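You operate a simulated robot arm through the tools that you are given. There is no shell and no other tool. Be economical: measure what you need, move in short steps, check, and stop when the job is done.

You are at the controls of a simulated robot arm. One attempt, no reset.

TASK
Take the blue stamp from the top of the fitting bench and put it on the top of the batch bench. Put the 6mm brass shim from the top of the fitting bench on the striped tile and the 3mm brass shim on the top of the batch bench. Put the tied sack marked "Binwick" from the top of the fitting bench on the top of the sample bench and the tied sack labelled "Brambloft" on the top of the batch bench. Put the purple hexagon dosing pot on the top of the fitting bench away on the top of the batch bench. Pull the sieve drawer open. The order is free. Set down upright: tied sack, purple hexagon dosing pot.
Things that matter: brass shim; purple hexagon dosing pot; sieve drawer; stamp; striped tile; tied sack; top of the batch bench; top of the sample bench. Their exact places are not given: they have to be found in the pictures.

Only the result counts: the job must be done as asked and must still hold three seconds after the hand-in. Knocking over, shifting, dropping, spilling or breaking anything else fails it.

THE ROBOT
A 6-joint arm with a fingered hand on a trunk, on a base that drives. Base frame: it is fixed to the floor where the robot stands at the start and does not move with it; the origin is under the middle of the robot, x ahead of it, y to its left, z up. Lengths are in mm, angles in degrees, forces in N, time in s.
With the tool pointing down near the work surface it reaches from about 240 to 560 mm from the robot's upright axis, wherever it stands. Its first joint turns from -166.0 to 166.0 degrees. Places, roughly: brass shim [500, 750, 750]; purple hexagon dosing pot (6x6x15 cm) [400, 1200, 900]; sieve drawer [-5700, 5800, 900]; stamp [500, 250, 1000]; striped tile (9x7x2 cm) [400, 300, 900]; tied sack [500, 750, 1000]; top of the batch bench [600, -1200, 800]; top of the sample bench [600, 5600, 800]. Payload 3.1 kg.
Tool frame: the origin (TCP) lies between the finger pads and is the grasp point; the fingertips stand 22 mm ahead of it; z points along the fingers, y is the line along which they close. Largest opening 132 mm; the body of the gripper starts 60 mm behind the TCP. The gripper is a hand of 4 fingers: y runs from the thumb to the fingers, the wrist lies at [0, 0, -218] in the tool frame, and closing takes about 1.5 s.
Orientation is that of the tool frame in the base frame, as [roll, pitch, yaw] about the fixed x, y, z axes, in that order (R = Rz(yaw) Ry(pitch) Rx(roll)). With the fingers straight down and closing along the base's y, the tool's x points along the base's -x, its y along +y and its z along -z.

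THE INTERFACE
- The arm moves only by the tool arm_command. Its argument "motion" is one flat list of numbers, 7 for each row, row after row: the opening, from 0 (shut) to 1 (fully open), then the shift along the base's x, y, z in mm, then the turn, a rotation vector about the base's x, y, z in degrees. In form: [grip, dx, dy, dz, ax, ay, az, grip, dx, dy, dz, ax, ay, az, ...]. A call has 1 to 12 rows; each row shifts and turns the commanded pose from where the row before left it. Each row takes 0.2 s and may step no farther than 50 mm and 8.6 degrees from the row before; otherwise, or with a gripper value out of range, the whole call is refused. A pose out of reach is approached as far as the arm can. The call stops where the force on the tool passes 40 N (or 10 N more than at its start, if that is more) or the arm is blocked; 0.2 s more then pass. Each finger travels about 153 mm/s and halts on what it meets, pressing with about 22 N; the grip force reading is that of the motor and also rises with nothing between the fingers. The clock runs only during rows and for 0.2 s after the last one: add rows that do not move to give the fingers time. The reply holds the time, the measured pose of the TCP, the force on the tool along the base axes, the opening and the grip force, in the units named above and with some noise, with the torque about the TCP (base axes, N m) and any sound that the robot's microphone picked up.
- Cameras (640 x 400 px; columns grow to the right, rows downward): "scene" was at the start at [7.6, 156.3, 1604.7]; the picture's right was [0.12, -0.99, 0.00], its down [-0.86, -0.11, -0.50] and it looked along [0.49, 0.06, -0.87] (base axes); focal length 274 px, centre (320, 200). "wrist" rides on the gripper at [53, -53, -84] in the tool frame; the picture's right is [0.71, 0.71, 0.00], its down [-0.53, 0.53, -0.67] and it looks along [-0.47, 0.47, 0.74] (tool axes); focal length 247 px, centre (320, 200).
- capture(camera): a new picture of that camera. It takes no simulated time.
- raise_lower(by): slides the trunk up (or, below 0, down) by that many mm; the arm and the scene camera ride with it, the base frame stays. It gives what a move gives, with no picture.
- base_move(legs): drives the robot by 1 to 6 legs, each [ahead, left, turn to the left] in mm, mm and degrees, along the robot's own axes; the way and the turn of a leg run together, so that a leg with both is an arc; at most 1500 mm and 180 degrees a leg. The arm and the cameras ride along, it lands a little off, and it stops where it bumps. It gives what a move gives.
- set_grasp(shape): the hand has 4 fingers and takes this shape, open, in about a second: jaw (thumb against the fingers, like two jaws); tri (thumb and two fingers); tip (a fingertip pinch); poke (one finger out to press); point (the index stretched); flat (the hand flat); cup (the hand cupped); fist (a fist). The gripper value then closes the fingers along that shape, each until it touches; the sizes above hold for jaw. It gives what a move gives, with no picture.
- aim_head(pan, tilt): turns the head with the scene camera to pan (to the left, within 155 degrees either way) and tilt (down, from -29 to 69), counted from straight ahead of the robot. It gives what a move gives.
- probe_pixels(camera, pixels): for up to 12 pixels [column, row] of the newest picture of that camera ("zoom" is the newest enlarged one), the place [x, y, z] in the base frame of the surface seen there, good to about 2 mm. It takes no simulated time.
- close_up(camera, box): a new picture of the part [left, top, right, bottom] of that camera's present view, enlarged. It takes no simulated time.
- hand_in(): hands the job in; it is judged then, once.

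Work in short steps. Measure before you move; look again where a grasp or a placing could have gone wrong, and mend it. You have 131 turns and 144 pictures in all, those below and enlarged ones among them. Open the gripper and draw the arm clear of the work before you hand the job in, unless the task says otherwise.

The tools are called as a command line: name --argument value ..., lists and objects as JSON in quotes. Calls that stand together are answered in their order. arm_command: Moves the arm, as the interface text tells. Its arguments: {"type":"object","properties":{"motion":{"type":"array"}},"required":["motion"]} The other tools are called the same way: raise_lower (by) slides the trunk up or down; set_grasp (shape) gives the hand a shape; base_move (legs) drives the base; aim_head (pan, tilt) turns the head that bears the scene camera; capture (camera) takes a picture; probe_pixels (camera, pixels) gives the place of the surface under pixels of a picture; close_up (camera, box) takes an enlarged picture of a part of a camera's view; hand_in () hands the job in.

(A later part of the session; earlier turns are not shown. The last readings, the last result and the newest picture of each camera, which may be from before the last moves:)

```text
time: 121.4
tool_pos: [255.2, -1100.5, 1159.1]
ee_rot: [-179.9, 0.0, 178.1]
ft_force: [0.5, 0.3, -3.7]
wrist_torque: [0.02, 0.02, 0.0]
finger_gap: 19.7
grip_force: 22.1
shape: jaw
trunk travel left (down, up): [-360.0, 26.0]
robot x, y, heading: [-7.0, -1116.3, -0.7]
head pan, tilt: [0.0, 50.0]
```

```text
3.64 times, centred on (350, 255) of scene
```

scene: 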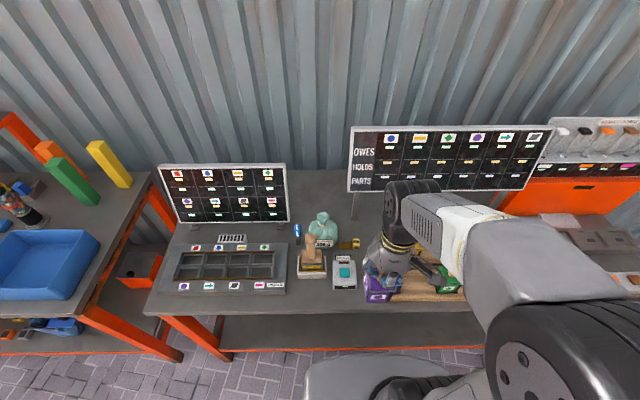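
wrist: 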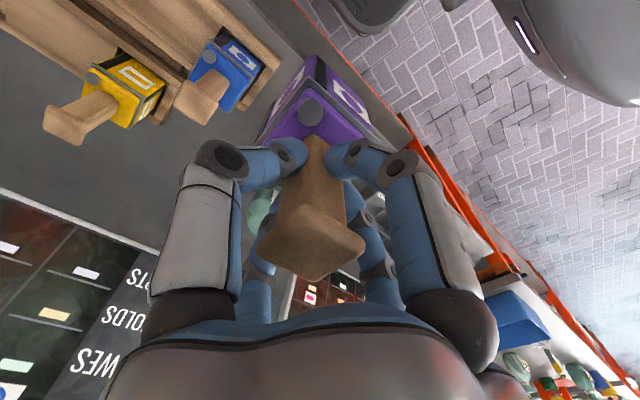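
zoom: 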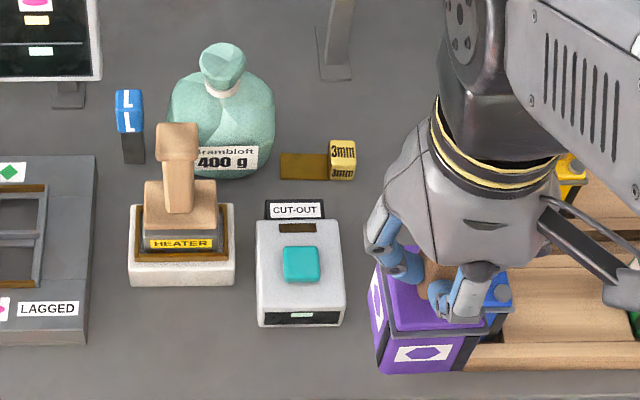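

Free slot centred at (442,−1138). I carry the pot over it and lower to 980.

arm_command --motion '[0, 45, 0, 10, 0, 0, 0.6, 0, 45, 0, 0, 0, 0, 0.6, 0, 45, -12, 0, 0, 0, 0.6, 0, 46, -24, 0, 0, 0, 0, 0, 0, 0, -45, 0, 0, 0, 0, 0, 0, -45, 0, 0, 0, 0, 0, 0, -40, 0, 0, 0]'

capture --camera "scene"

capture --camera "wrist"

```text
refused: row 4 steps farther than a row can; nothing moved
```

```text
70 pictures are left
```

scene: 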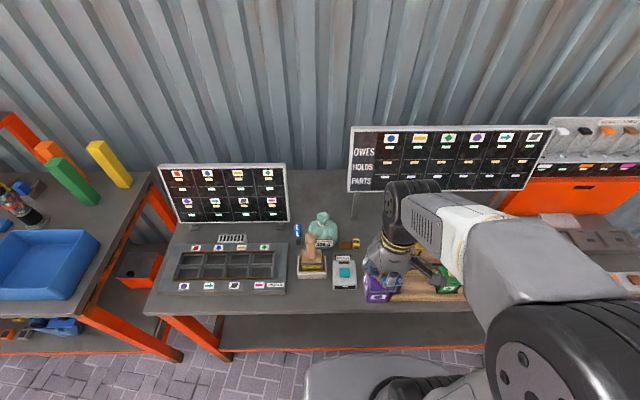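

```text
69 pictures are left
```

wrist: 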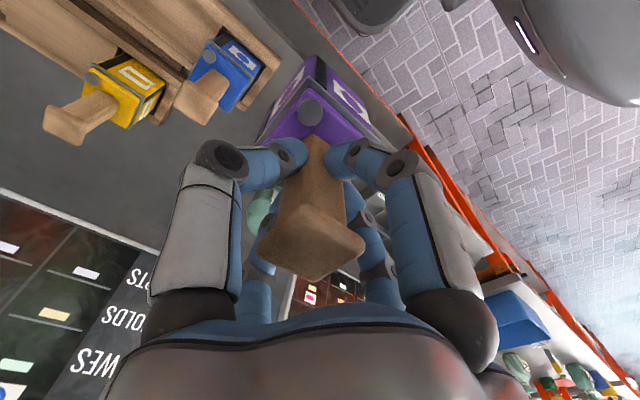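

Repeat with the last lateral step split.

arm_command --motion '[0, 45, 0, 10, 0, 0, 0.6, 0, 45, 0, 0, 0, 0, 0.6, 0, 45, -12, 0, 0, 0, 0.6, 0, 40, -12, 0, 0, 0, 0, 0, 6, -12, 0, 0, 0, 0, 0, 0, 0, -45, 0, 0, 0, 0, 0, 0, -45, 0, 0, 0, 0, 0, 0, -40, 0, 0, 0]'

capture --camera "wrist"

close_up --camera "scene" --box '[290, 180, 450, 310]'

```text
time: 123.2
tool_pos: [437.9, -1134.3, 1041.0]
ee_rot: [180.0, 0.0, -179.9]
ft_force: [1.1, 0.5, -3.9]
wrist_torque: [-0.02, 0.0, -0.02]
finger_gap: 19.4
grip_force: 21.7
shape: jaw
trunk travel left (down, up): [-360.0, 26.0]
robot x, y, heading: [-12.8, -1112.9, -0.8]
head pan, tilt: [0.0, 50.0]
```

```text
68 pictures are left
```

wrist: 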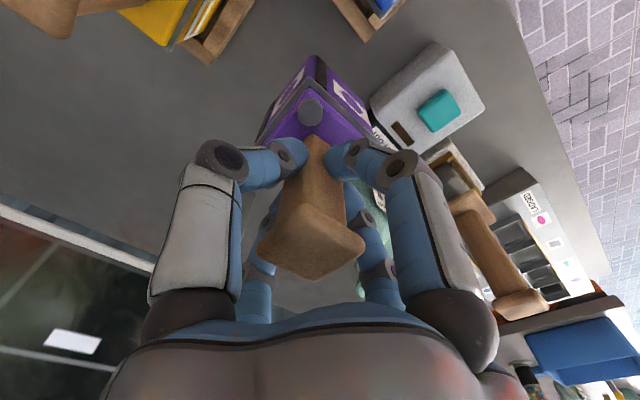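

```text
3.08 times, centred on (370, 245) of scene
```

zoom: 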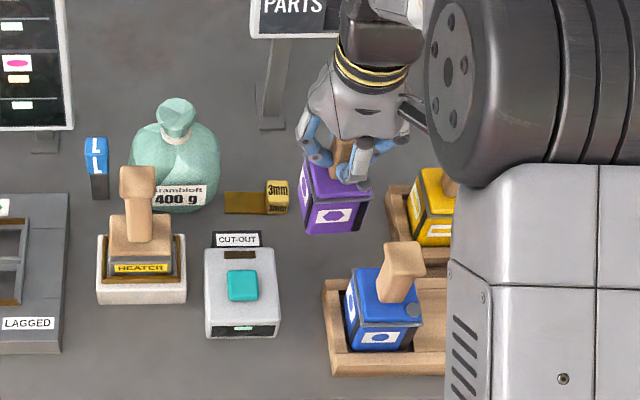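

The slot is clear under the pot. I lower to 970, then feel for contact.

arm_command --motion '[0, 0, -2, -40, 0, 0, 0, 0, 0, 0, -28, 0, 0, 0, 0, 0, 0, -5, 0, 0, 0, 0, 0, 0, -2, 0, 0, 0, 0, 0, 0, 0, 0, 0, 0]'

```text
time: 124.4
tool_pos: [438.9, -1137.4, 965.6]
ee_rot: [-179.9, 0.2, -180.0]
ft_force: [-2.0, 1.2, 10.2]
wrist_torque: [-0.01, 0.01, -0.03]
finger_gap: 20.0
grip_force: 22.0
shape: jaw
trunk travel left (down, up): [-360.0, 26.0]
robot x, y, heading: [-10.6, -1113.6, -0.9]
head pan, tilt: [0.0, 50.0]
```

Contact. I open to 0.45 and rise straight, then draw back.

arm_command --motion '[0, 0, 0, 1, 0, 0, 0, 0.25, 0, 0, 0, 0, 0, 0, 0.45, 0, 0, 0, 0, 0, 0, 0.45, 0, 0, 0, 0, 0, 0, 0.45, 0, 0, 30, 0, 0, 0, 0.45, 0, 0, 45, 0, 0, 0, 0.45, 0, 0, 45, 0, 0, 0, 0.45, 0, 0, 45, 0, 0, 0, 0.45, 0, 0, 40, 0, 0, 0, 0.45, -45, 0, 0, 0, 0, 0, 0.45, -45, 0, 0, 0, 0, 0, 0.45, -45, 0, 0, 0, 0, 0]'

arm_command --motion '[0.45, -45, 0, 0, 0, 0, 0]'

capture --camera "scene"

```text
time: 127.0
tool_pos: [298.8, -1140.3, 1169.2]
ee_rot: [180.0, 0.1, 180.0]
ft_force: [-0.6, -0.1, -1.5]
wrist_torque: [-0.01, 0.01, -0.01]
finger_gap: 59.1
grip_force: 0.1
shape: jaw
trunk travel left (down, up): [-360.0, 26.0]
robot x, y, heading: [-8.6, -1114.0, -0.9]
head pan, tilt: [0.0, 50.0]
```

```text
time: 127.4
tool_pos: [256.5, -1140.0, 1169.3]
ee_rot: [-179.9, 0.2, -180.0]
ft_force: [0.0, -0.2, 0.6]
wrist_torque: [0.01, -0.03, 0.01]
finger_gap: 59.2
grip_force: 0.0
shape: jaw
trunk travel left (down, up): [-360.0, 26.0]
robot x, y, heading: [-11.2, -1113.2, -0.8]
head pan, tilt: [0.0, 50.0]
```

```text
66 pictures are left
```

scene: 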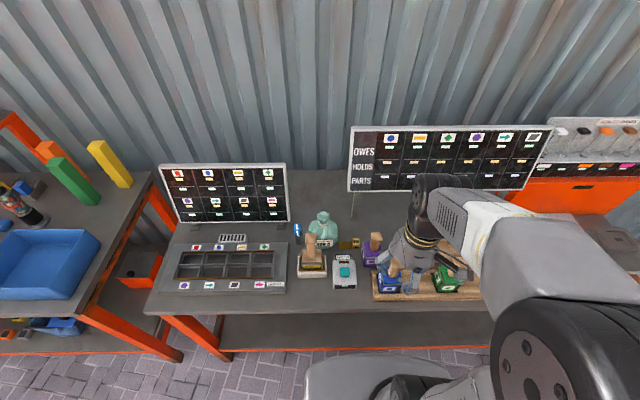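

The pot stands. Next the 6mm shim: I drive left, set tip and turn the tool −90°.

base_move --legs '[[-15, 1010, 0.5], [-5, 1010, 0]]'

set_grasp --shape "tip"

arm_command --motion '[0.5, 0, 0, 0, 0, 0, -8.2, 0.5, 0, 0, 0, 0, 0, -8.2, 0.5, 0, 0, 0, 0, 0, -8.2, 0.5, 0, 0, 0, 0, 0, -8.2, 0.5, 0, 0, 0, 0, 0, -8.2, 0.5, 0, 0, 0, 0, 0, -8.2, 0.5, 0, 0, 0, 0, 0, -8.2, 0.5, 10, 0, 0, 0, 0, -8.2, 0.5, 30, 0, 0, 0, 0, -8.2, 0.5, 30, 0, 0, 0, 0, -8.2, 0.5, 30, 0, 0, 0, 0, -8.2]'

capture --camera "scene"

capture --camera "wrist"

```text
time: 137.7
tool_pos: [264.5, 924.1, 1169.3]
ee_rot: [180.0, -0.1, 178.2]
ft_force: [-1.0, 0.7, -0.5]
wrist_torque: [-0.01, -0.04, 0.0]
finger_gap: 59.0
grip_force: 0.0
shape: jaw
trunk travel left (down, up): [-360.0, 26.0]
robot x, y, heading: [-3.2, 957.7, -2.6]
head pan, tilt: [0.0, 50.0]
```

```text
time: 138.6
tool_pos: [263.7, 923.2, 1168.8]
ee_rot: [-180.0, 0.0, 178.3]
ft_force: [-0.1, 0.5, 0.1]
wrist_torque: [0.03, -0.02, -0.02]
finger_gap: 131.8
grip_force: 0.0
shape: tip
trunk travel left (down, up): [-360.0, 26.0]
robot x, y, heading: [-2.2, 952.6, -2.4]
head pan, tilt: [0.0, 50.0]
```

```text
time: 141.0
tool_pos: [361.2, 921.5, 1164.4]
ee_rot: [-180.0, 0.1, 88.0]
ft_force: [-0.8, 0.1, -0.1]
wrist_torque: [-0.01, -0.02, -0.04]
finger_gap: 66.2
grip_force: 0.1
shape: tip
trunk travel left (down, up): [-360.0, 26.0]
robot x, y, heading: [-6.0, 959.8, -2.6]
head pan, tilt: [0.0, 50.0]
```

```text
65 pictures are left
```

scene: 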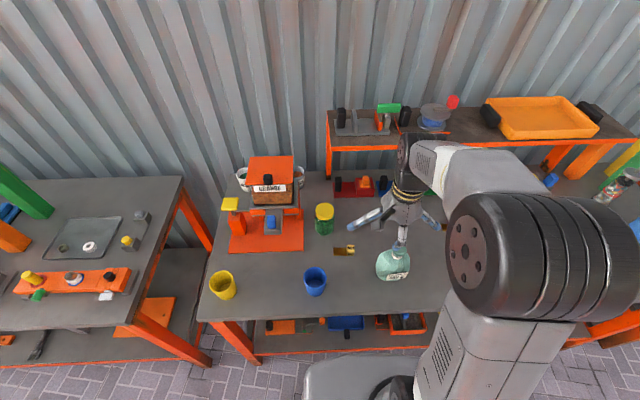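

```text
64 pictures are left
```

wrist: 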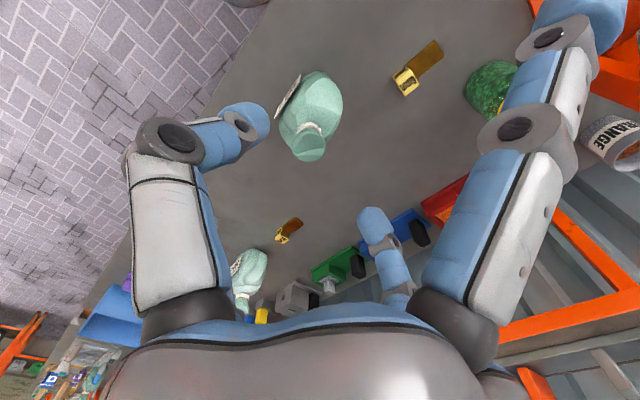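

I enlarge the 6mm shim in the wrist view.

close_up --camera "wrist" --box '[370, 20, 470, 110]'

probe_pixels --camera "zoom" --pixels '[[160, 270], [200, 290], [215, 310], [170, 300], [190, 240], [225, 265], [300, 140], [340, 200], [400, 100], [350, 85]]'

```text
4.44 times, centred on (420, 65) of wrist
```

zoom: 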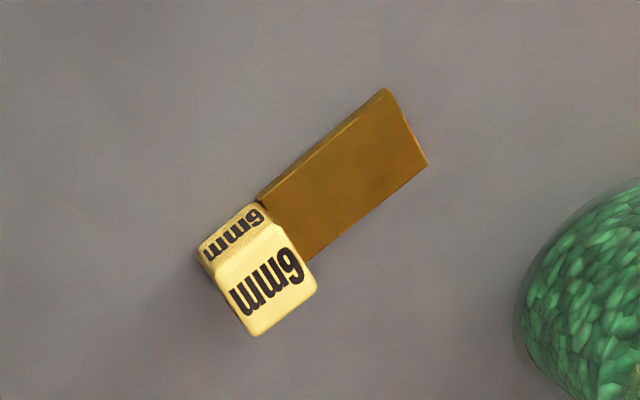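

```text
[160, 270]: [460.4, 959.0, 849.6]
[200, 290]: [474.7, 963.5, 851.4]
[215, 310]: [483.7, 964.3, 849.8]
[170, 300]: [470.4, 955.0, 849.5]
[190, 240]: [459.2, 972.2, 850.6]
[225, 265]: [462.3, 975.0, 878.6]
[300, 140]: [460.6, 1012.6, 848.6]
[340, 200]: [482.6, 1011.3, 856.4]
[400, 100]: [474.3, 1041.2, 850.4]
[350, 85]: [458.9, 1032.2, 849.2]
```

probe_pixels --camera "zoom" --pixels '[[267, 280], [225, 277], [272, 232], [308, 290], [255, 328], [380, 110], [415, 165], [270, 195], [305, 250]]'

```text
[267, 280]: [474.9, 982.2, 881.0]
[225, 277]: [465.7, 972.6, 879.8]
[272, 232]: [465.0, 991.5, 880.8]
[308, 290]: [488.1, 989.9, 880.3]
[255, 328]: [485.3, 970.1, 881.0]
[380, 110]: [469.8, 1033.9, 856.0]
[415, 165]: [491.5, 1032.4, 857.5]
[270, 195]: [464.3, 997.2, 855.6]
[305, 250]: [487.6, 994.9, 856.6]
```

The cube centre is (475.5,981), top 881. I move above and descend.

arm_command --motion '[0.5, 38, 20, 0, 0, 0, -1, 0.5, 38, 20, 0, 0, 0, 0, 0.5, 38, 20, -20, 0, 0, 0, 0.5, 0, 0, -48, 0, 0, 0, 0.5, 0, 0, -48, 0, 0, 0, 0.5, 0, 0, -48, 0, 0, 0, 0.5, 0, 0, -48, 0, 0, 0, 0.5, 0, 0, -35, 0, 0, 0]'

capture --camera "wrist"

```text
time: 142.8
tool_pos: [477.1, 982.2, 919.6]
ee_rot: [-179.9, -0.1, 87.1]
ft_force: [-0.5, 0.3, 0.4]
wrist_torque: [-0.03, 0.02, 0.0]
finger_gap: 66.3
grip_force: 0.1
shape: tip
trunk travel left (down, up): [-360.0, 26.0]
robot x, y, heading: [-3.2, 956.8, -2.6]
head pan, tilt: [0.0, 50.0]
```

```text
62 pictures are left
```

wrist: 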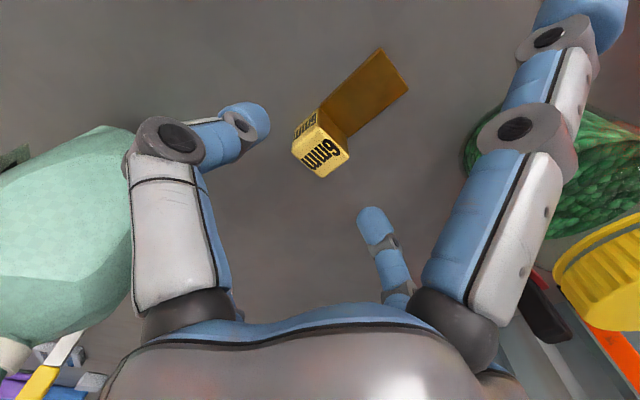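

Aligned; I descend to 879 and pinch.

arm_command --motion '[0.5, -1, 0, -25, 0, 0, 0, 0.5, 0, 0, -16, 0, 0, 0, 0.2, 0, 0, 0, 0, 0, 0, 0, 0, 0, 0, 0, 0, 0, 0, 0, 0, 0, 0, 0, 0, 0, 0, 0, 0, 0, 0, 0, 0, 0, 0, 0, 0, 0, 0, 0, 0, 0, 20, 0, 0, 0, 0, 0, 0, 45, 0, 0, 0]'

capture --camera "wrist"

```text
time: 144.8
tool_pos: [476.3, 981.2, 947.2]
ee_rot: [-180.0, 0.0, 87.1]
ft_force: [-0.3, -0.3, -1.2]
wrist_torque: [-0.01, 0.0, 0.03]
finger_gap: 22.6
grip_force: 21.6
shape: tip
trunk travel left (down, up): [-360.0, 26.0]
robot x, y, heading: [-0.1, 956.5, -2.6]
head pan, tilt: [0.0, 50.0]
```

```text
61 pictures are left
```

wrist: 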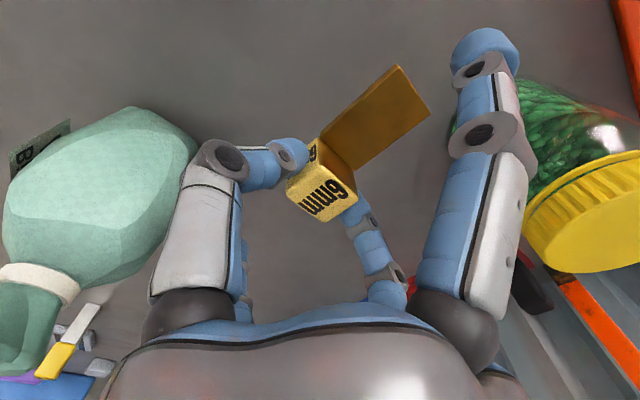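

Held (gap 22.6). I lift, draw back and drive right to the tile.

arm_command --motion '[0, 0, 0, 45, 0, 0, 0, 0, 0, 0, 48, 0, 0, 0, 0, -10, 0, 45, 0, 0, 0, 0, -20, 0, 45, 0, 0, 0, 0, -45, 0, 20, 0, 0, 0, 0, -45, 0, 0, 0, 0, 0, 0, -45, 0, 0, 0, 0, 0, 0, -45, 0, 0, 0, 0, 0]'

base_move --legs '[[0, -600, 2.5]]'

capture --camera "scene"

capture --camera "wrist"

```text
time: 146.6
tool_pos: [262.7, 983.6, 1146.0]
ee_rot: [179.9, 0.0, 87.1]
ft_force: [-0.4, 0.0, -2.4]
wrist_torque: [-0.03, -0.02, 0.02]
finger_gap: 22.7
grip_force: 21.9
shape: tip
trunk travel left (down, up): [-360.0, 26.0]
robot x, y, heading: [-5.6, 961.1, -2.5]
head pan, tilt: [0.0, 50.0]
```

```text
time: 150.1
tool_pos: [245.1, 383.6, 1147.0]
ee_rot: [-179.9, 0.0, 88.8]
ft_force: [-0.3, 0.8, -1.3]
wrist_torque: [-0.02, -0.03, -0.02]
finger_gap: 22.5
grip_force: 22.5
shape: tip
trunk travel left (down, up): [-360.0, 26.0]
robot x, y, heading: [-19.8, 345.7, -1.0]
head pan, tilt: [0.0, 50.0]
```

```text
60 pictures are left
```

scene: 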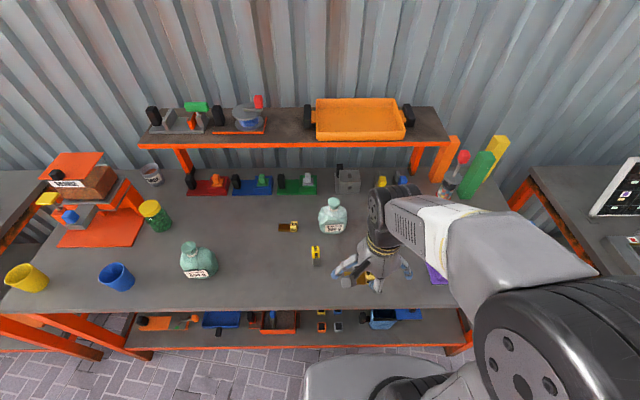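

```text
59 pictures are left
```

wrist: 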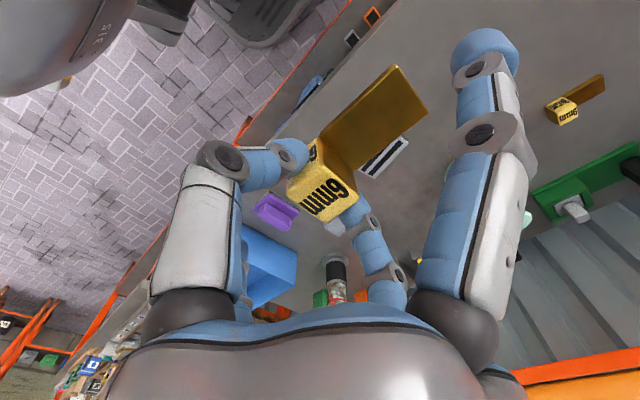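

The tile hides under the hand; I move the hand 100 mm left to see it.

arm_command --motion '[0, 0, 45, 0, 0, 0, 0, 0, 0, 45, 0, 0, 0, 0, 0, 10, 20, 0, 0, 0, 0]'

capture --camera "scene"

close_up --camera "scene" --box '[340, 230, 460, 310]'

capture --camera "wrist"

```text
time: 150.8
tool_pos: [258.9, 493.1, 1148.4]
ee_rot: [-179.8, 0.0, 88.9]
ft_force: [0.0, -0.1, -0.4]
wrist_torque: [-0.02, 0.03, 0.0]
finger_gap: 22.9
grip_force: 21.6
shape: tip
trunk travel left (down, up): [-360.0, 26.0]
robot x, y, heading: [-17.9, 348.7, -0.9]
head pan, tilt: [0.0, 50.0]
```

```text
58 pictures are left
```

scene: 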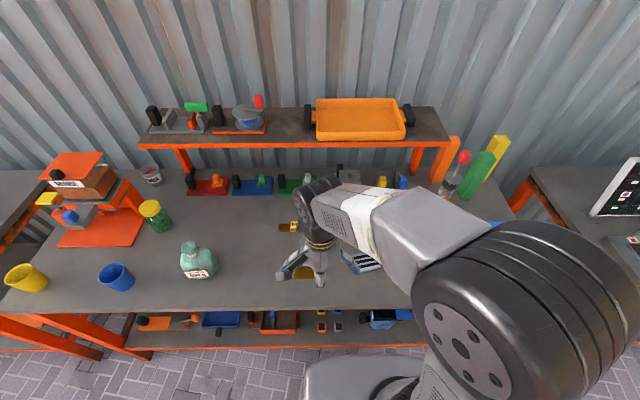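

```text
5.00 times, centred on (400, 270) of scene
```

zoom: 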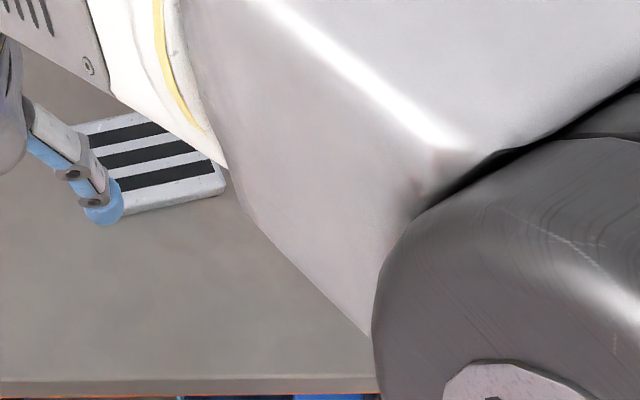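

```text
56 pictures are left
```

wrist: 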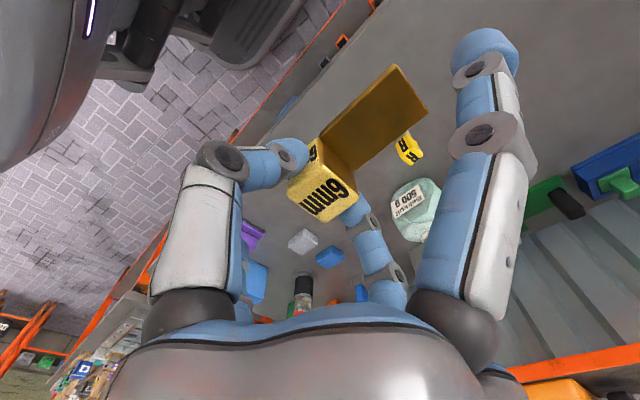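

Part of the tile is visible; I probe its corners in the zoom.

probe_pixels --camera "zoom" --pixels '[[222, 182], [130, 202], [85, 130], [130, 116], [170, 133], [180, 150], [160, 160], [120, 212], [205, 165]]'

```text
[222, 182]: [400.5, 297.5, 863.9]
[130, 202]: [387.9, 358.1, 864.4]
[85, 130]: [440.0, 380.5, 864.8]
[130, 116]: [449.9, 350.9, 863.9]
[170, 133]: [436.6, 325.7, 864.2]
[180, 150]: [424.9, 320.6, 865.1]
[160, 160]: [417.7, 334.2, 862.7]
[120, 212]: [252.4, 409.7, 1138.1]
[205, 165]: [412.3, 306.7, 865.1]
```

The tile's top is z≈865, centre ≈ (421,345), its long edge turned ~13° from y. I carry the shim to cube position (426,324) with a +14° turn and come down to 930.

arm_command --motion '[0, 33, -34, 0, 0, 0, 7, 0, 33, -34, 0, 0, 0, 7, 0, 33, -34, 0, 0, 0, 0, 0, 34, -34, 0, 0, 0, 0, 0, 34, -33, 0, 0, 0, 0, 0, 0, 0, -45, 0, 0, 0, 0, 0, 0, -45, 0, 0, 0, 0, 0, 0, -45, 0, 0, 0, 0, 0, 0, -45, 0, 0, 0, 0, 0, 0, -33, 0, 0, 0]'

capture --camera "wrist"

capture --camera "scene"

```text
time: 153.1
tool_pos: [425.8, 324.7, 931.9]
ee_rot: [180.0, 0.0, 102.9]
ft_force: [0.0, -0.4, -1.3]
wrist_torque: [-0.01, -0.02, -0.01]
finger_gap: 22.1
grip_force: 22.5
shape: tip
trunk travel left (down, up): [-360.0, 26.0]
robot x, y, heading: [-20.3, 346.5, -0.8]
head pan, tilt: [0.0, 50.0]
```

```text
55 pictures are left
```

wrist: 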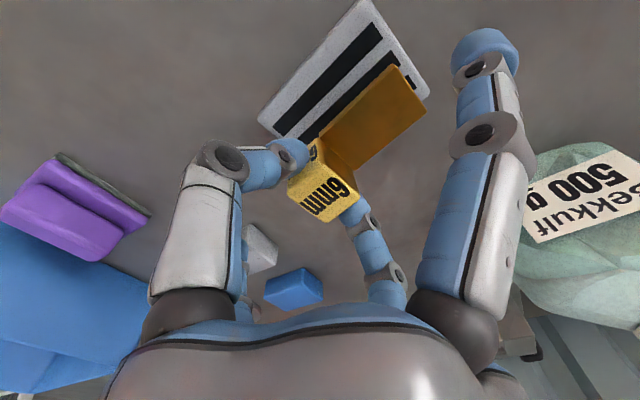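

```text
54 pictures are left
```

scene: 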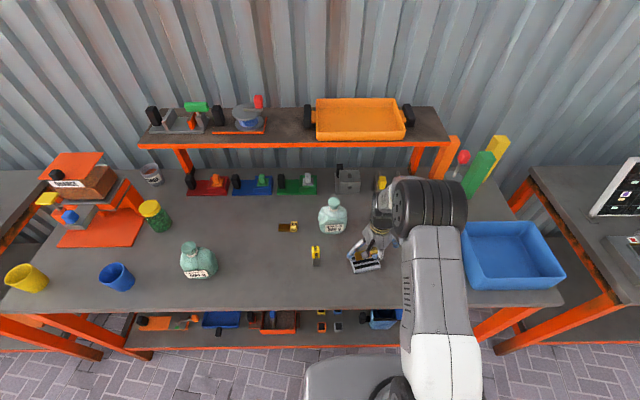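

I verify the tile's corners from this closer view.

probe_pixels --camera "wrist" --pixels '[[262, 118], [300, 75], [355, 5], [375, 3], [425, 85], [400, 45], [290, 133], [400, 80]]'

close_up --camera "scene" --box '[335, 220, 405, 285]'

```text
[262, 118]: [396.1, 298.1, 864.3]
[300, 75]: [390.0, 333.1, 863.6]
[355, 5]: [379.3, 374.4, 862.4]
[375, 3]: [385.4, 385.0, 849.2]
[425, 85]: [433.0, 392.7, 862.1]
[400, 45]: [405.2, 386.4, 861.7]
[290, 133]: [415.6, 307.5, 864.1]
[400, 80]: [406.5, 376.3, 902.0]
```

```text
6.15 times, centred on (370, 252) of scene
```

zoom: 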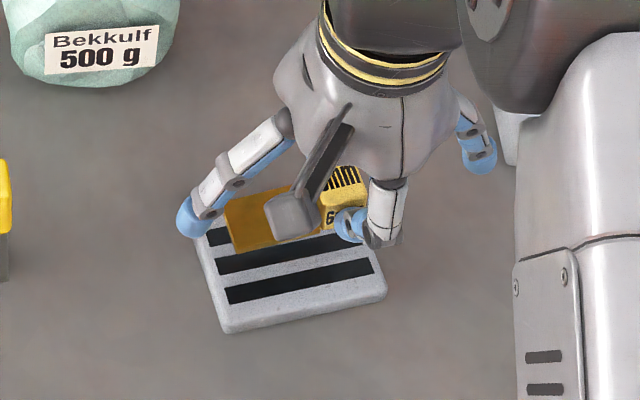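

Alignment is within 3 mm. I lower onto the tile (TCP ≈ 897), feeling for contact.

arm_command --motion '[0, -2, -2, -20, 0, 0, 0, 0, 0, 0, -10, 0, 0, 0, 0, 0, 0, -3, 0, 0, 0, 0, 0, 0, 0, 0, 0, 0]'

```text
time: 154.1
tool_pos: [423.0, 321.0, 900.8]
ee_rot: [179.9, 0.0, 102.8]
ft_force: [-0.9, 0.1, -1.9]
wrist_torque: [-0.02, -0.01, -0.02]
finger_gap: 22.2
grip_force: 21.7
shape: tip
trunk travel left (down, up): [-360.0, 26.0]
robot x, y, heading: [-21.5, 349.4, -0.8]
head pan, tilt: [0.0, 50.0]
```

arm_command --motion '[0, 0, 0, -2, 0, 0, 0, 0, 0, 0, -1.5, 0, 0, 0, 0, 0, 0, 0, 0, 0, 0]'

```text
time: 154.8
tool_pos: [422.6, 323.0, 896.9]
ee_rot: [-179.9, 0.1, 102.9]
ft_force: [1.3, -0.7, -1.9]
wrist_torque: [0.03, -0.01, -0.02]
finger_gap: 22.4
grip_force: 21.7
shape: tip
trunk travel left (down, up): [-360.0, 26.0]
robot x, y, heading: [-20.0, 349.3, -0.8]
head pan, tilt: [0.0, 50.0]
```

Force still shows the weight only; a bit lower.

arm_command --motion '[0, 0, 0, -1.5, 0, 0, 0, 0, 0, 0, 0, 0, 0, 0]'

```text
time: 155.4
tool_pos: [421.4, 322.2, 894.8]
ee_rot: [-179.9, -0.1, 102.7]
ft_force: [0.7, -0.3, -1.3]
wrist_torque: [0.01, 0.01, 0.02]
finger_gap: 22.1
grip_force: 21.5
shape: tip
trunk travel left (down, up): [-360.0, 26.0]
robot x, y, heading: [-21.7, 349.6, -0.8]
head pan, tilt: [0.0, 50.0]
```

arm_command --motion '[0, 0, 0, -1.2, 0, 0, 0, 0, 0, 0, 0, 0, 0, 0]'

```text
time: 156.1
tool_pos: [420.0, 322.2, 893.4]
ee_rot: [-179.9, 0.0, 102.8]
ft_force: [-0.1, 0.1, -1.3]
wrist_torque: [0.01, 0.02, 0.01]
finger_gap: 22.3
grip_force: 22.4
shape: tip
trunk travel left (down, up): [-360.0, 26.0]
robot x, y, heading: [-24.7, 350.7, -0.8]
head pan, tilt: [0.0, 50.0]
```

I look at the gap under the blade before going on.

close_up --camera "wrist" --box '[240, 0, 460, 230]'

probe_pixels --camera "zoom" --pixels '[[400, 160], [430, 200], [300, 250], [120, 150]]'

```text
1.74 times, centred on (350, 115) of wrist
```

zoom: 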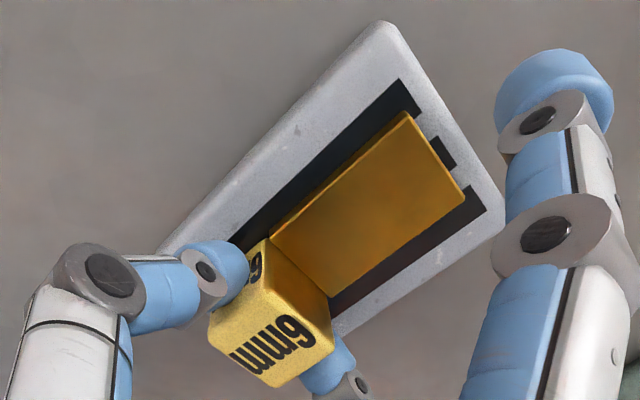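

```text
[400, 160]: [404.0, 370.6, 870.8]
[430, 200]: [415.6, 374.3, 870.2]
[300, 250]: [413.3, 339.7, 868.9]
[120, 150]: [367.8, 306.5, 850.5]
```

The blade's top is at 870, so its bottom is on the tile. I open and rise.

arm_command --motion '[0.25, 0, 0, 0, 0, 0, 0, 0.4, 0, 0, 0, 0, 0, 0, 0.4, 0, 0, 0, 0, 0, 0, 0.4, 0, 0, 20, 0, 0, 0, 0.4, 0, 0, 45, 0, 0, 0, 0.4, 0, 0, 48, 0, 0, 0, 0.4, 0, 0, 48, 0, 0, 0, 0.4, 0, 0, 48, 0, 0, 0, 0.4, 0, 0, 48, 0, 0, 0]'

capture --camera "wrist"

```text
time: 158.1
tool_pos: [420.6, 325.1, 1153.3]
ee_rot: [180.0, 0.0, 102.7]
ft_force: [0.2, -0.4, 0.3]
wrist_torque: [0.01, -0.01, 0.0]
finger_gap: 52.7
grip_force: 0.0
shape: tip
trunk travel left (down, up): [-360.0, 26.0]
robot x, y, heading: [-25.2, 351.2, -0.8]
head pan, tilt: [0.0, 50.0]
```

```text
51 pictures are left
```

wrist: 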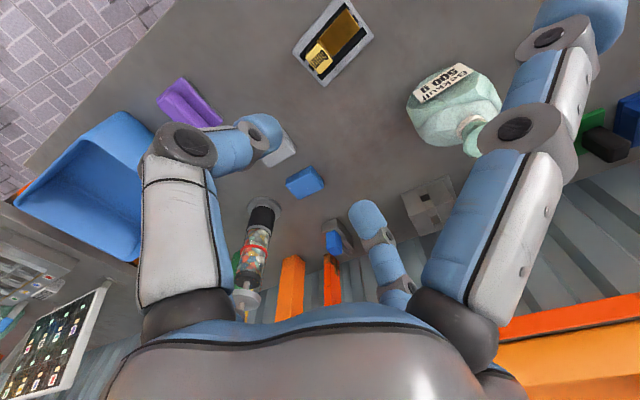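

The 6mm shim lies on the tile. Now Binwick: back off, jaw shape, drive left 440 mm.

arm_command --motion '[0.4, -45, 0, 0, 0, 0, 8.5, 0.4, -45, 0, 0, 0, 0, 8.5, 0.4, -45, 0, 0, 0, 0, 8.5, 0.4, -40, 0, 0, 0, 0, 8.5, 0.4, 0, 0, 0, 0, 0, 8.5, 0.4, 0, 0, 0, 0, 0, 8.5, 0.4, 0, 0, 0, 0, 0, 8.5, 0.4, 0, 0, 0, 0, 0, 8.5, 0.4, 0, 0, 0, 0, 0, 8.5]'

base_move --legs '[[5, 450, 0.8]]'

set_grasp --shape "jaw"

arm_command --motion '[0.65, 10, 10, 0, 0, 0, 0, 0.65, 30, 20, 0, 0, 0, 0, 0.65, 30, 20, 0, 0, 0, 0]'

capture --camera "wrist"

capture --camera "scene"

```text
time: 160.1
tool_pos: [245.3, 323.2, 1151.2]
ee_rot: [179.9, 0.0, 179.4]
ft_force: [0.1, -0.7, -0.5]
wrist_torque: [0.0, 0.0, 0.0]
finger_gap: 52.5
grip_force: 0.0
shape: tip
trunk travel left (down, up): [-360.0, 26.0]
robot x, y, heading: [-23.4, 351.3, -0.5]
head pan, tilt: [0.0, 50.0]
```

```text
time: 162.8
tool_pos: [254.6, 773.6, 1150.8]
ee_rot: [-179.9, 0.0, -179.7]
ft_force: [0.9, -0.3, 0.7]
wrist_torque: [0.01, 0.03, 0.02]
finger_gap: 52.6
grip_force: 0.1
shape: tip
trunk travel left (down, up): [-360.0, 26.0]
robot x, y, heading: [-11.1, 798.0, 0.3]
head pan, tilt: [0.0, 50.0]
```

```text
time: 163.7
tool_pos: [253.1, 773.2, 1150.9]
ee_rot: [-179.9, -0.1, -179.8]
ft_force: [0.0, -0.6, -0.5]
wrist_torque: [0.03, 0.02, -0.02]
finger_gap: 132.0
grip_force: 0.1
shape: jaw
trunk travel left (down, up): [-360.0, 26.0]
robot x, y, heading: [-12.2, 795.1, 0.1]
head pan, tilt: [0.0, 50.0]
```

```text
time: 164.4
tool_pos: [325.3, 822.4, 1150.9]
ee_rot: [-179.9, 0.0, -179.9]
ft_force: [-0.6, -0.4, 0.1]
wrist_torque: [-0.02, -0.02, 0.0]
finger_gap: 86.4
grip_force: 0.0
shape: jaw
trunk travel left (down, up): [-360.0, 26.0]
robot x, y, heading: [-10.2, 793.1, 0.4]
head pan, tilt: [0.0, 50.0]
```

```text
50 pictures are left
```

wrist: 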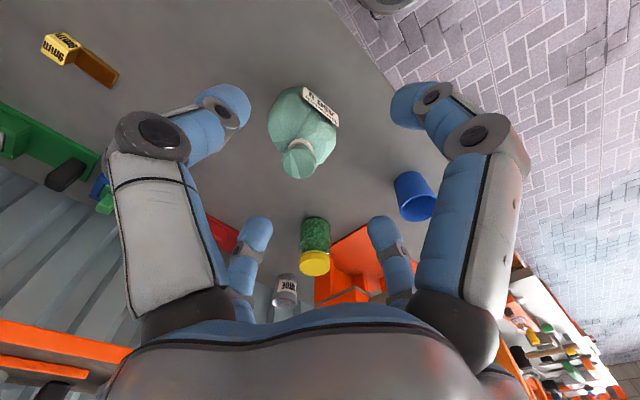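

```text
49 pictures are left
```

scene: 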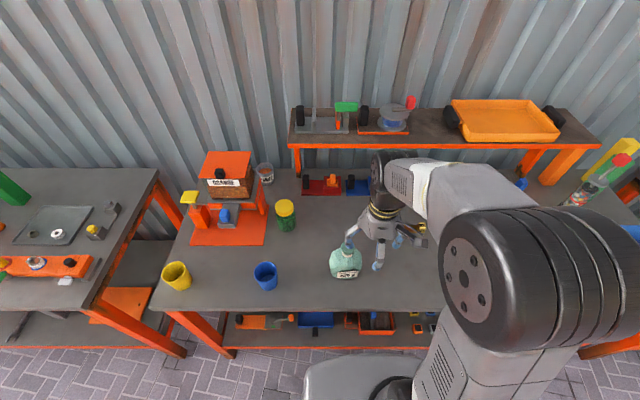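

I probe the Binwick knob's top.

probe_pixels --camera "wrist" --pixels '[[288, 163], [300, 172], [312, 163], [300, 155], [300, 163], [292, 172], [308, 172]]'

```text
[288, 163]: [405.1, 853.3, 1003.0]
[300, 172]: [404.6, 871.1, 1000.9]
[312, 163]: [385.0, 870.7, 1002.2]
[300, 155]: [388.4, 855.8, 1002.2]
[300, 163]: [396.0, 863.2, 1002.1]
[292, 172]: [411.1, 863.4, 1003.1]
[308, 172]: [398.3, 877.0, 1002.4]
```

Knob centre ≈ (398,865). I move above it, check.

arm_command --motion '[0.65, 36, 21, -20, 0, 0, 0, 0.65, 36, 22, -20, 0, 0, 0, 0.65, 0, 0, -45, 0, 0, 0]'

capture --camera "wrist"

probe_pixels --camera "wrist" --pixels '[[300, 140], [340, 140], [320, 158], [320, 125], [320, 140], [310, 115], [330, 115]]'

```text
time: 165.2
tool_pos: [395.2, 865.7, 1064.6]
ee_rot: [-180.0, 0.0, -179.7]
ft_force: [0.4, 0.3, -0.3]
wrist_torque: [0.0, -0.02, 0.02]
finger_gap: 86.3
grip_force: 0.1
shape: jaw
trunk travel left (down, up): [-360.0, 26.0]
robot x, y, heading: [-14.1, 796.5, 0.3]
head pan, tilt: [0.0, 50.0]
```

```text
48 pictures are left
```

wrist: 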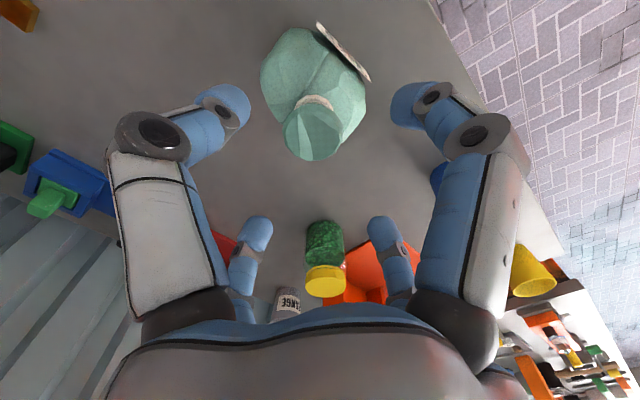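

```text
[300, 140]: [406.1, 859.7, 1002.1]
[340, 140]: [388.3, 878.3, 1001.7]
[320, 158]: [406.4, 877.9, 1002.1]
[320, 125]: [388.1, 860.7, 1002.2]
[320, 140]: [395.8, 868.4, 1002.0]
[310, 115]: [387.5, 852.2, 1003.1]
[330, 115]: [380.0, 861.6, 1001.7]
```

Aligned within 2 mm. I descend to 985 and close.

arm_command --motion '[0.65, 1, -2, -40, 0, 0, 0, 0.65, 0, 0, -38, 0, 0, 0, 0.4, 0, 0, 0, 0, 0, 0, 0.2, 0, 0, 0, 0, 0, 0, 0, 0, 0, 0, 0, 0, 0, 0, 0, 0, 0, 0, 0, 0, 0, 0, 0, 0, 0, 0, 0, 0, 0, 0, 30, 0, 0, 0, 0, 0, 0, 45, 0, 0, 0]'

capture --camera "wrist"

```text
time: 167.2
tool_pos: [392.6, 866.5, 1064.4]
ee_rot: [-180.0, 0.1, -179.7]
ft_force: [-0.7, 0.7, -4.5]
wrist_torque: [0.0, 0.07, 0.01]
finger_gap: 20.5
grip_force: 21.8
shape: jaw
trunk travel left (down, up): [-360.0, 26.0]
robot x, y, heading: [-14.5, 792.0, 0.0]
head pan, tilt: [0.0, 50.0]
```

```text
47 pictures are left
```

wrist: 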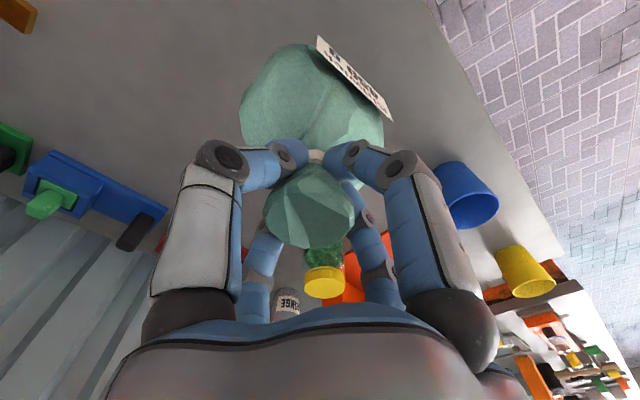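

Binwick hangs in the grip. I lift, draw back and look along the way to the sample bench.

arm_command --motion '[0, 0, 0, 45, 0, 0, 0, 0, -10, 0, 45, 0, 0, 0, 0, -45, 0, 15, 0, 0, 0, 0, -45, -20, 0, 0, 0, 0, 0, -40, -20, 0, 0, 0, 0, 0, -10, -20, 0, 0, 0, 0]'

aim_head --pan 85 --tilt 20

capture --camera "scene"

close_up --camera "scene" --box '[200, 80, 440, 230]'

```text
time: 168.7
tool_pos: [247.4, 802.4, 1168.5]
ee_rot: [-180.0, 0.0, -179.8]
ft_force: [-0.5, 0.0, -4.9]
wrist_torque: [0.02, 0.0, 0.0]
finger_gap: 20.4
grip_force: 21.9
shape: jaw
trunk travel left (down, up): [-360.0, 26.0]
robot x, y, heading: [-15.5, 797.4, 0.4]
head pan, tilt: [0.0, 50.0]
```

```text
time: 170.2
tool_pos: [248.2, 803.5, 1169.0]
ee_rot: [180.0, 0.0, -179.7]
ft_force: [-0.2, -0.2, -4.4]
wrist_torque: [0.0, 0.03, -0.03]
finger_gap: 20.2
grip_force: 22.3
shape: jaw
trunk travel left (down, up): [-360.0, 26.0]
robot x, y, heading: [-11.1, 794.2, -0.0]
head pan, tilt: [85.0, 20.0]
```

```text
46 pictures are left
```

scene: 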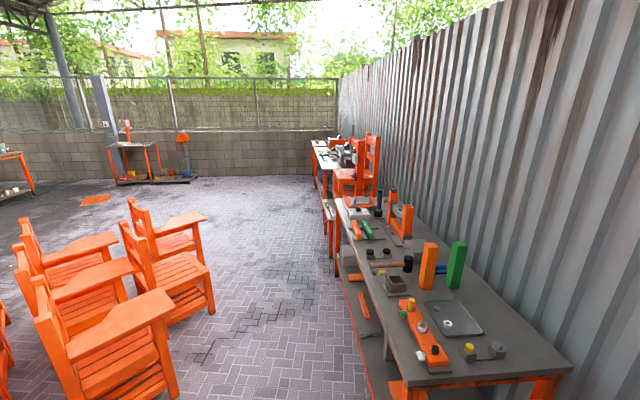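

```text
2.67 times, centred on (320, 155) of scene
```

zoom: 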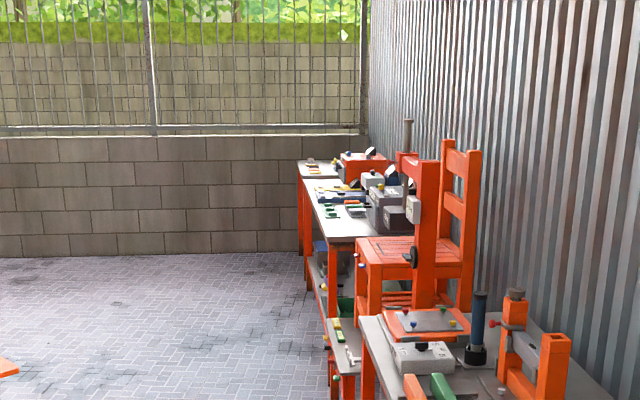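

I probe distances of chairs and bench edges along the way.

probe_pixels --camera "zoom" --pixels '[[362, 255], [328, 345], [345, 355], [305, 185], [320, 240], [300, 165], [330, 165], [340, 215], [330, 380], [300, 180]]'

probe_pixels --camera "scene" --pixels '[[172, 298], [207, 217], [213, 300], [178, 392], [392, 390], [345, 215], [330, 245], [183, 135], [120, 150]]'

```text
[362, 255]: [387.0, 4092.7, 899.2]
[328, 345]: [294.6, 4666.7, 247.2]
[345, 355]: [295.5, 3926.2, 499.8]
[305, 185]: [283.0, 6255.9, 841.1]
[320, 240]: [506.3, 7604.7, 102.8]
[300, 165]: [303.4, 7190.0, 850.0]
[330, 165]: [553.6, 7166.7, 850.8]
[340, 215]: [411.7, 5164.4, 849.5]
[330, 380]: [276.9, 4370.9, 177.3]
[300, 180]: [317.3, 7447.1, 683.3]
```

```text
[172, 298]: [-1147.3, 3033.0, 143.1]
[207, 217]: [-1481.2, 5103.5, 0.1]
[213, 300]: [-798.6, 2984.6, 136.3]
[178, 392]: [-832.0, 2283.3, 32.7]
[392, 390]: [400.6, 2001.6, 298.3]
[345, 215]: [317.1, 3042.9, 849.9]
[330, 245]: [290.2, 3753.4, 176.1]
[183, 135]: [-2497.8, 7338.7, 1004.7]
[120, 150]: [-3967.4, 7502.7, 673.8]
```

The corridor along x≈−50 is clear. I drive halfway and check drift.

base_move --legs '[[-50, 1150, 0], [0, 1200, 0]]'

```text
time: 181.7
tool_pos: [158.4, 3136.3, 1169.3]
ee_rot: [-179.9, -0.1, -178.3]
ft_force: [-0.1, -0.2, -5.1]
wrist_torque: [0.0, 0.01, -0.01]
finger_gap: 20.1
grip_force: 22.5
shape: jaw
trunk travel left (down, up): [-360.0, 26.0]
robot x, y, heading: [-104.4, 3123.8, 1.5]
head pan, tilt: [85.0, 20.0]
```

Drift is small; I straighten and continue.

base_move --legs '[[60, 1180, -1.5], [10, 1180, 0]]'

aim_head --pan 10 --tilt 45

capture --camera "scene"

capture --camera "wrist"

```text
time: 193.2
tool_pos: [218.4, 5468.2, 1168.5]
ee_rot: [-179.9, 0.0, 179.1]
ft_force: [0.4, 0.6, -3.7]
wrist_torque: [0.02, 0.04, -0.02]
finger_gap: 20.5
grip_force: 21.4
shape: jaw
trunk travel left (down, up): [-360.0, 26.0]
robot x, y, heading: [-44.2, 5462.2, -0.9]
head pan, tilt: [85.0, 20.0]
```

```text
time: 194.7
tool_pos: [217.8, 5469.1, 1169.3]
ee_rot: [-179.9, -0.1, 179.0]
ft_force: [-0.6, 0.2, -3.8]
wrist_torque: [0.01, 0.02, -0.03]
finger_gap: 20.3
grip_force: 21.8
shape: jaw
trunk travel left (down, up): [-360.0, 26.0]
robot x, y, heading: [-42.2, 5461.6, -0.8]
head pan, tilt: [10.0, 45.0]
```

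```text
44 pictures are left
```

scene: 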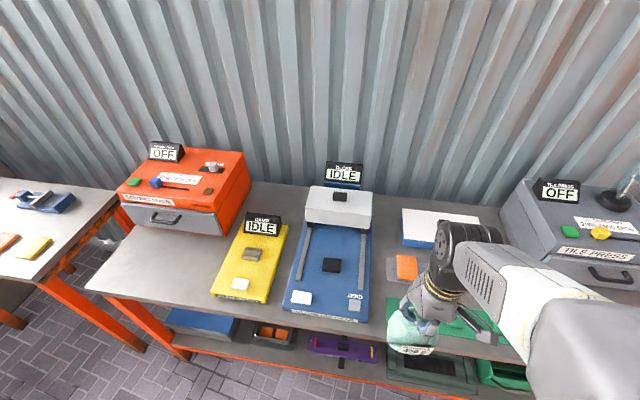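

```text
43 pictures are left
```

wrist: 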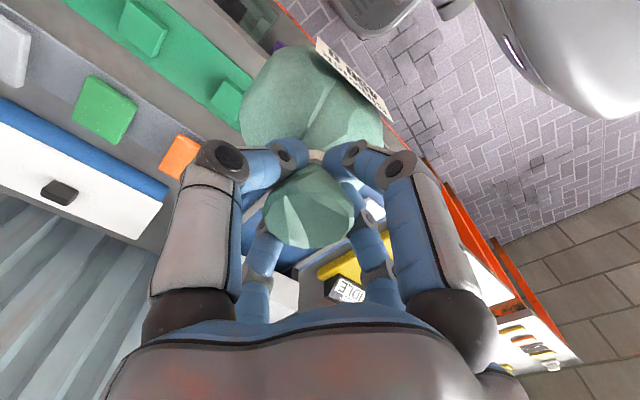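

The bench ahead is the sample bench; the area left of the yellow board, around pixel (175,265), is free. I probe it.

probe_pixels --camera "scene" --pixels '[[175, 265], [140, 285], [200, 255], [213, 293], [200, 315], [95, 285], [380, 260], [180, 236], [225, 225], [390, 300], [260, 232]]'

```text
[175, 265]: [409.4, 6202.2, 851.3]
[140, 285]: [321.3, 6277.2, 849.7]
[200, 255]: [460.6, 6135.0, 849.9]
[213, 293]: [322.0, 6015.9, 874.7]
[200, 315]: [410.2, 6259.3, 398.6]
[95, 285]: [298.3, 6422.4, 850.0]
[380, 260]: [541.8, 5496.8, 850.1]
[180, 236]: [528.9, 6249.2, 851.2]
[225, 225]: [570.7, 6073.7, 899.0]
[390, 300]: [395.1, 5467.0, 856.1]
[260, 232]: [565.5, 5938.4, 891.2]
```

I drive 680 mm left and then set the sack at (400,6190).

base_move --legs '[[20, 680, 0.8]]'

arm_command --motion '[0, 45, 7, 0, 0, 0, 0, 0, 45, 7, 0, 0, 0, 0, 0, 40, 7, 0, 0, 0, 0, 0, 40, 5, -20, 0, 0, 0, 0, 0, 0, -45, 0, 0, 0]'

capture --camera "scene"

capture --camera "wrist"

```text
time: 198.4
tool_pos: [244.4, 6147.9, 1170.3]
ee_rot: [-179.8, 0.1, 179.9]
ft_force: [0.2, 0.2, -5.4]
wrist_torque: [-0.02, 0.04, -0.02]
finger_gap: 20.5
grip_force: 21.8
shape: jaw
trunk travel left (down, up): [-360.0, 26.0]
robot x, y, heading: [-16.0, 6138.5, -0.1]
head pan, tilt: [10.0, 45.0]
```

```text
time: 199.6
tool_pos: [414.2, 6170.1, 1102.8]
ee_rot: [-179.9, 0.0, -179.9]
ft_force: [0.1, 0.5, -4.7]
wrist_torque: [0.01, 0.0, 0.01]
finger_gap: 20.4
grip_force: 22.2
shape: jaw
trunk travel left (down, up): [-360.0, 26.0]
robot x, y, heading: [-19.2, 6141.4, 0.0]
head pan, tilt: [10.0, 45.0]
```

```text
42 pictures are left
```

scene: 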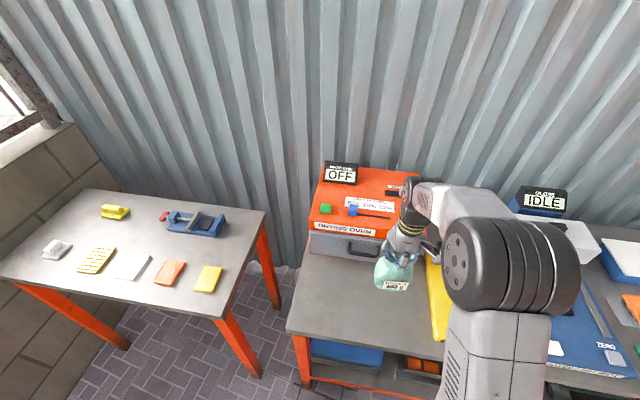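

```text
41 pictures are left
```

wrist: 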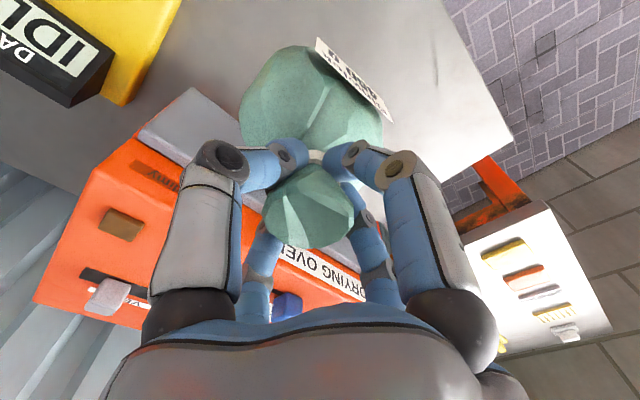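

Clear. I shift to (400,6185) and lower until contact near TCP 989.

arm_command --motion '[0, -15, 15, -20, 0, 0, 0, 0, 0, 0, -45, 0, 0, 0, 0, 0, 0, -35, 0, 0, 0, 0, 0, 0, -8, 0, 0, 0, 0, 0, 0, -3, 0, 0, 0, 0, 0, 0, 0, 0, 0, 0]'

```text
time: 201.0
tool_pos: [398.7, 6188.0, 991.6]
ee_rot: [-179.9, -0.1, -179.9]
ft_force: [-0.4, -0.4, -4.6]
wrist_torque: [0.01, -0.01, -0.04]
finger_gap: 20.3
grip_force: 22.1
shape: jaw
trunk travel left (down, up): [-360.0, 26.0]
robot x, y, heading: [-13.1, 6137.2, 0.0]
head pan, tilt: [10.0, 45.0]
```

arm_command --motion '[0, 0, 0, -3, 0, 0, 0, 0, 0, 0, -2, 0, 0, 0, 0, 0, 0, 0, 0, 0, 0]'

```text
time: 201.8
tool_pos: [398.3, 6189.4, 988.7]
ee_rot: [180.0, 0.2, -180.0]
ft_force: [-2.2, 2.1, 12.2]
wrist_torque: [-0.02, -0.03, -0.03]
finger_gap: 20.9
grip_force: 21.7
shape: jaw
trunk travel left (down, up): [-360.0, 26.0]
robot x, y, heading: [-14.3, 6135.6, 0.0]
head pan, tilt: [10.0, 45.0]
```

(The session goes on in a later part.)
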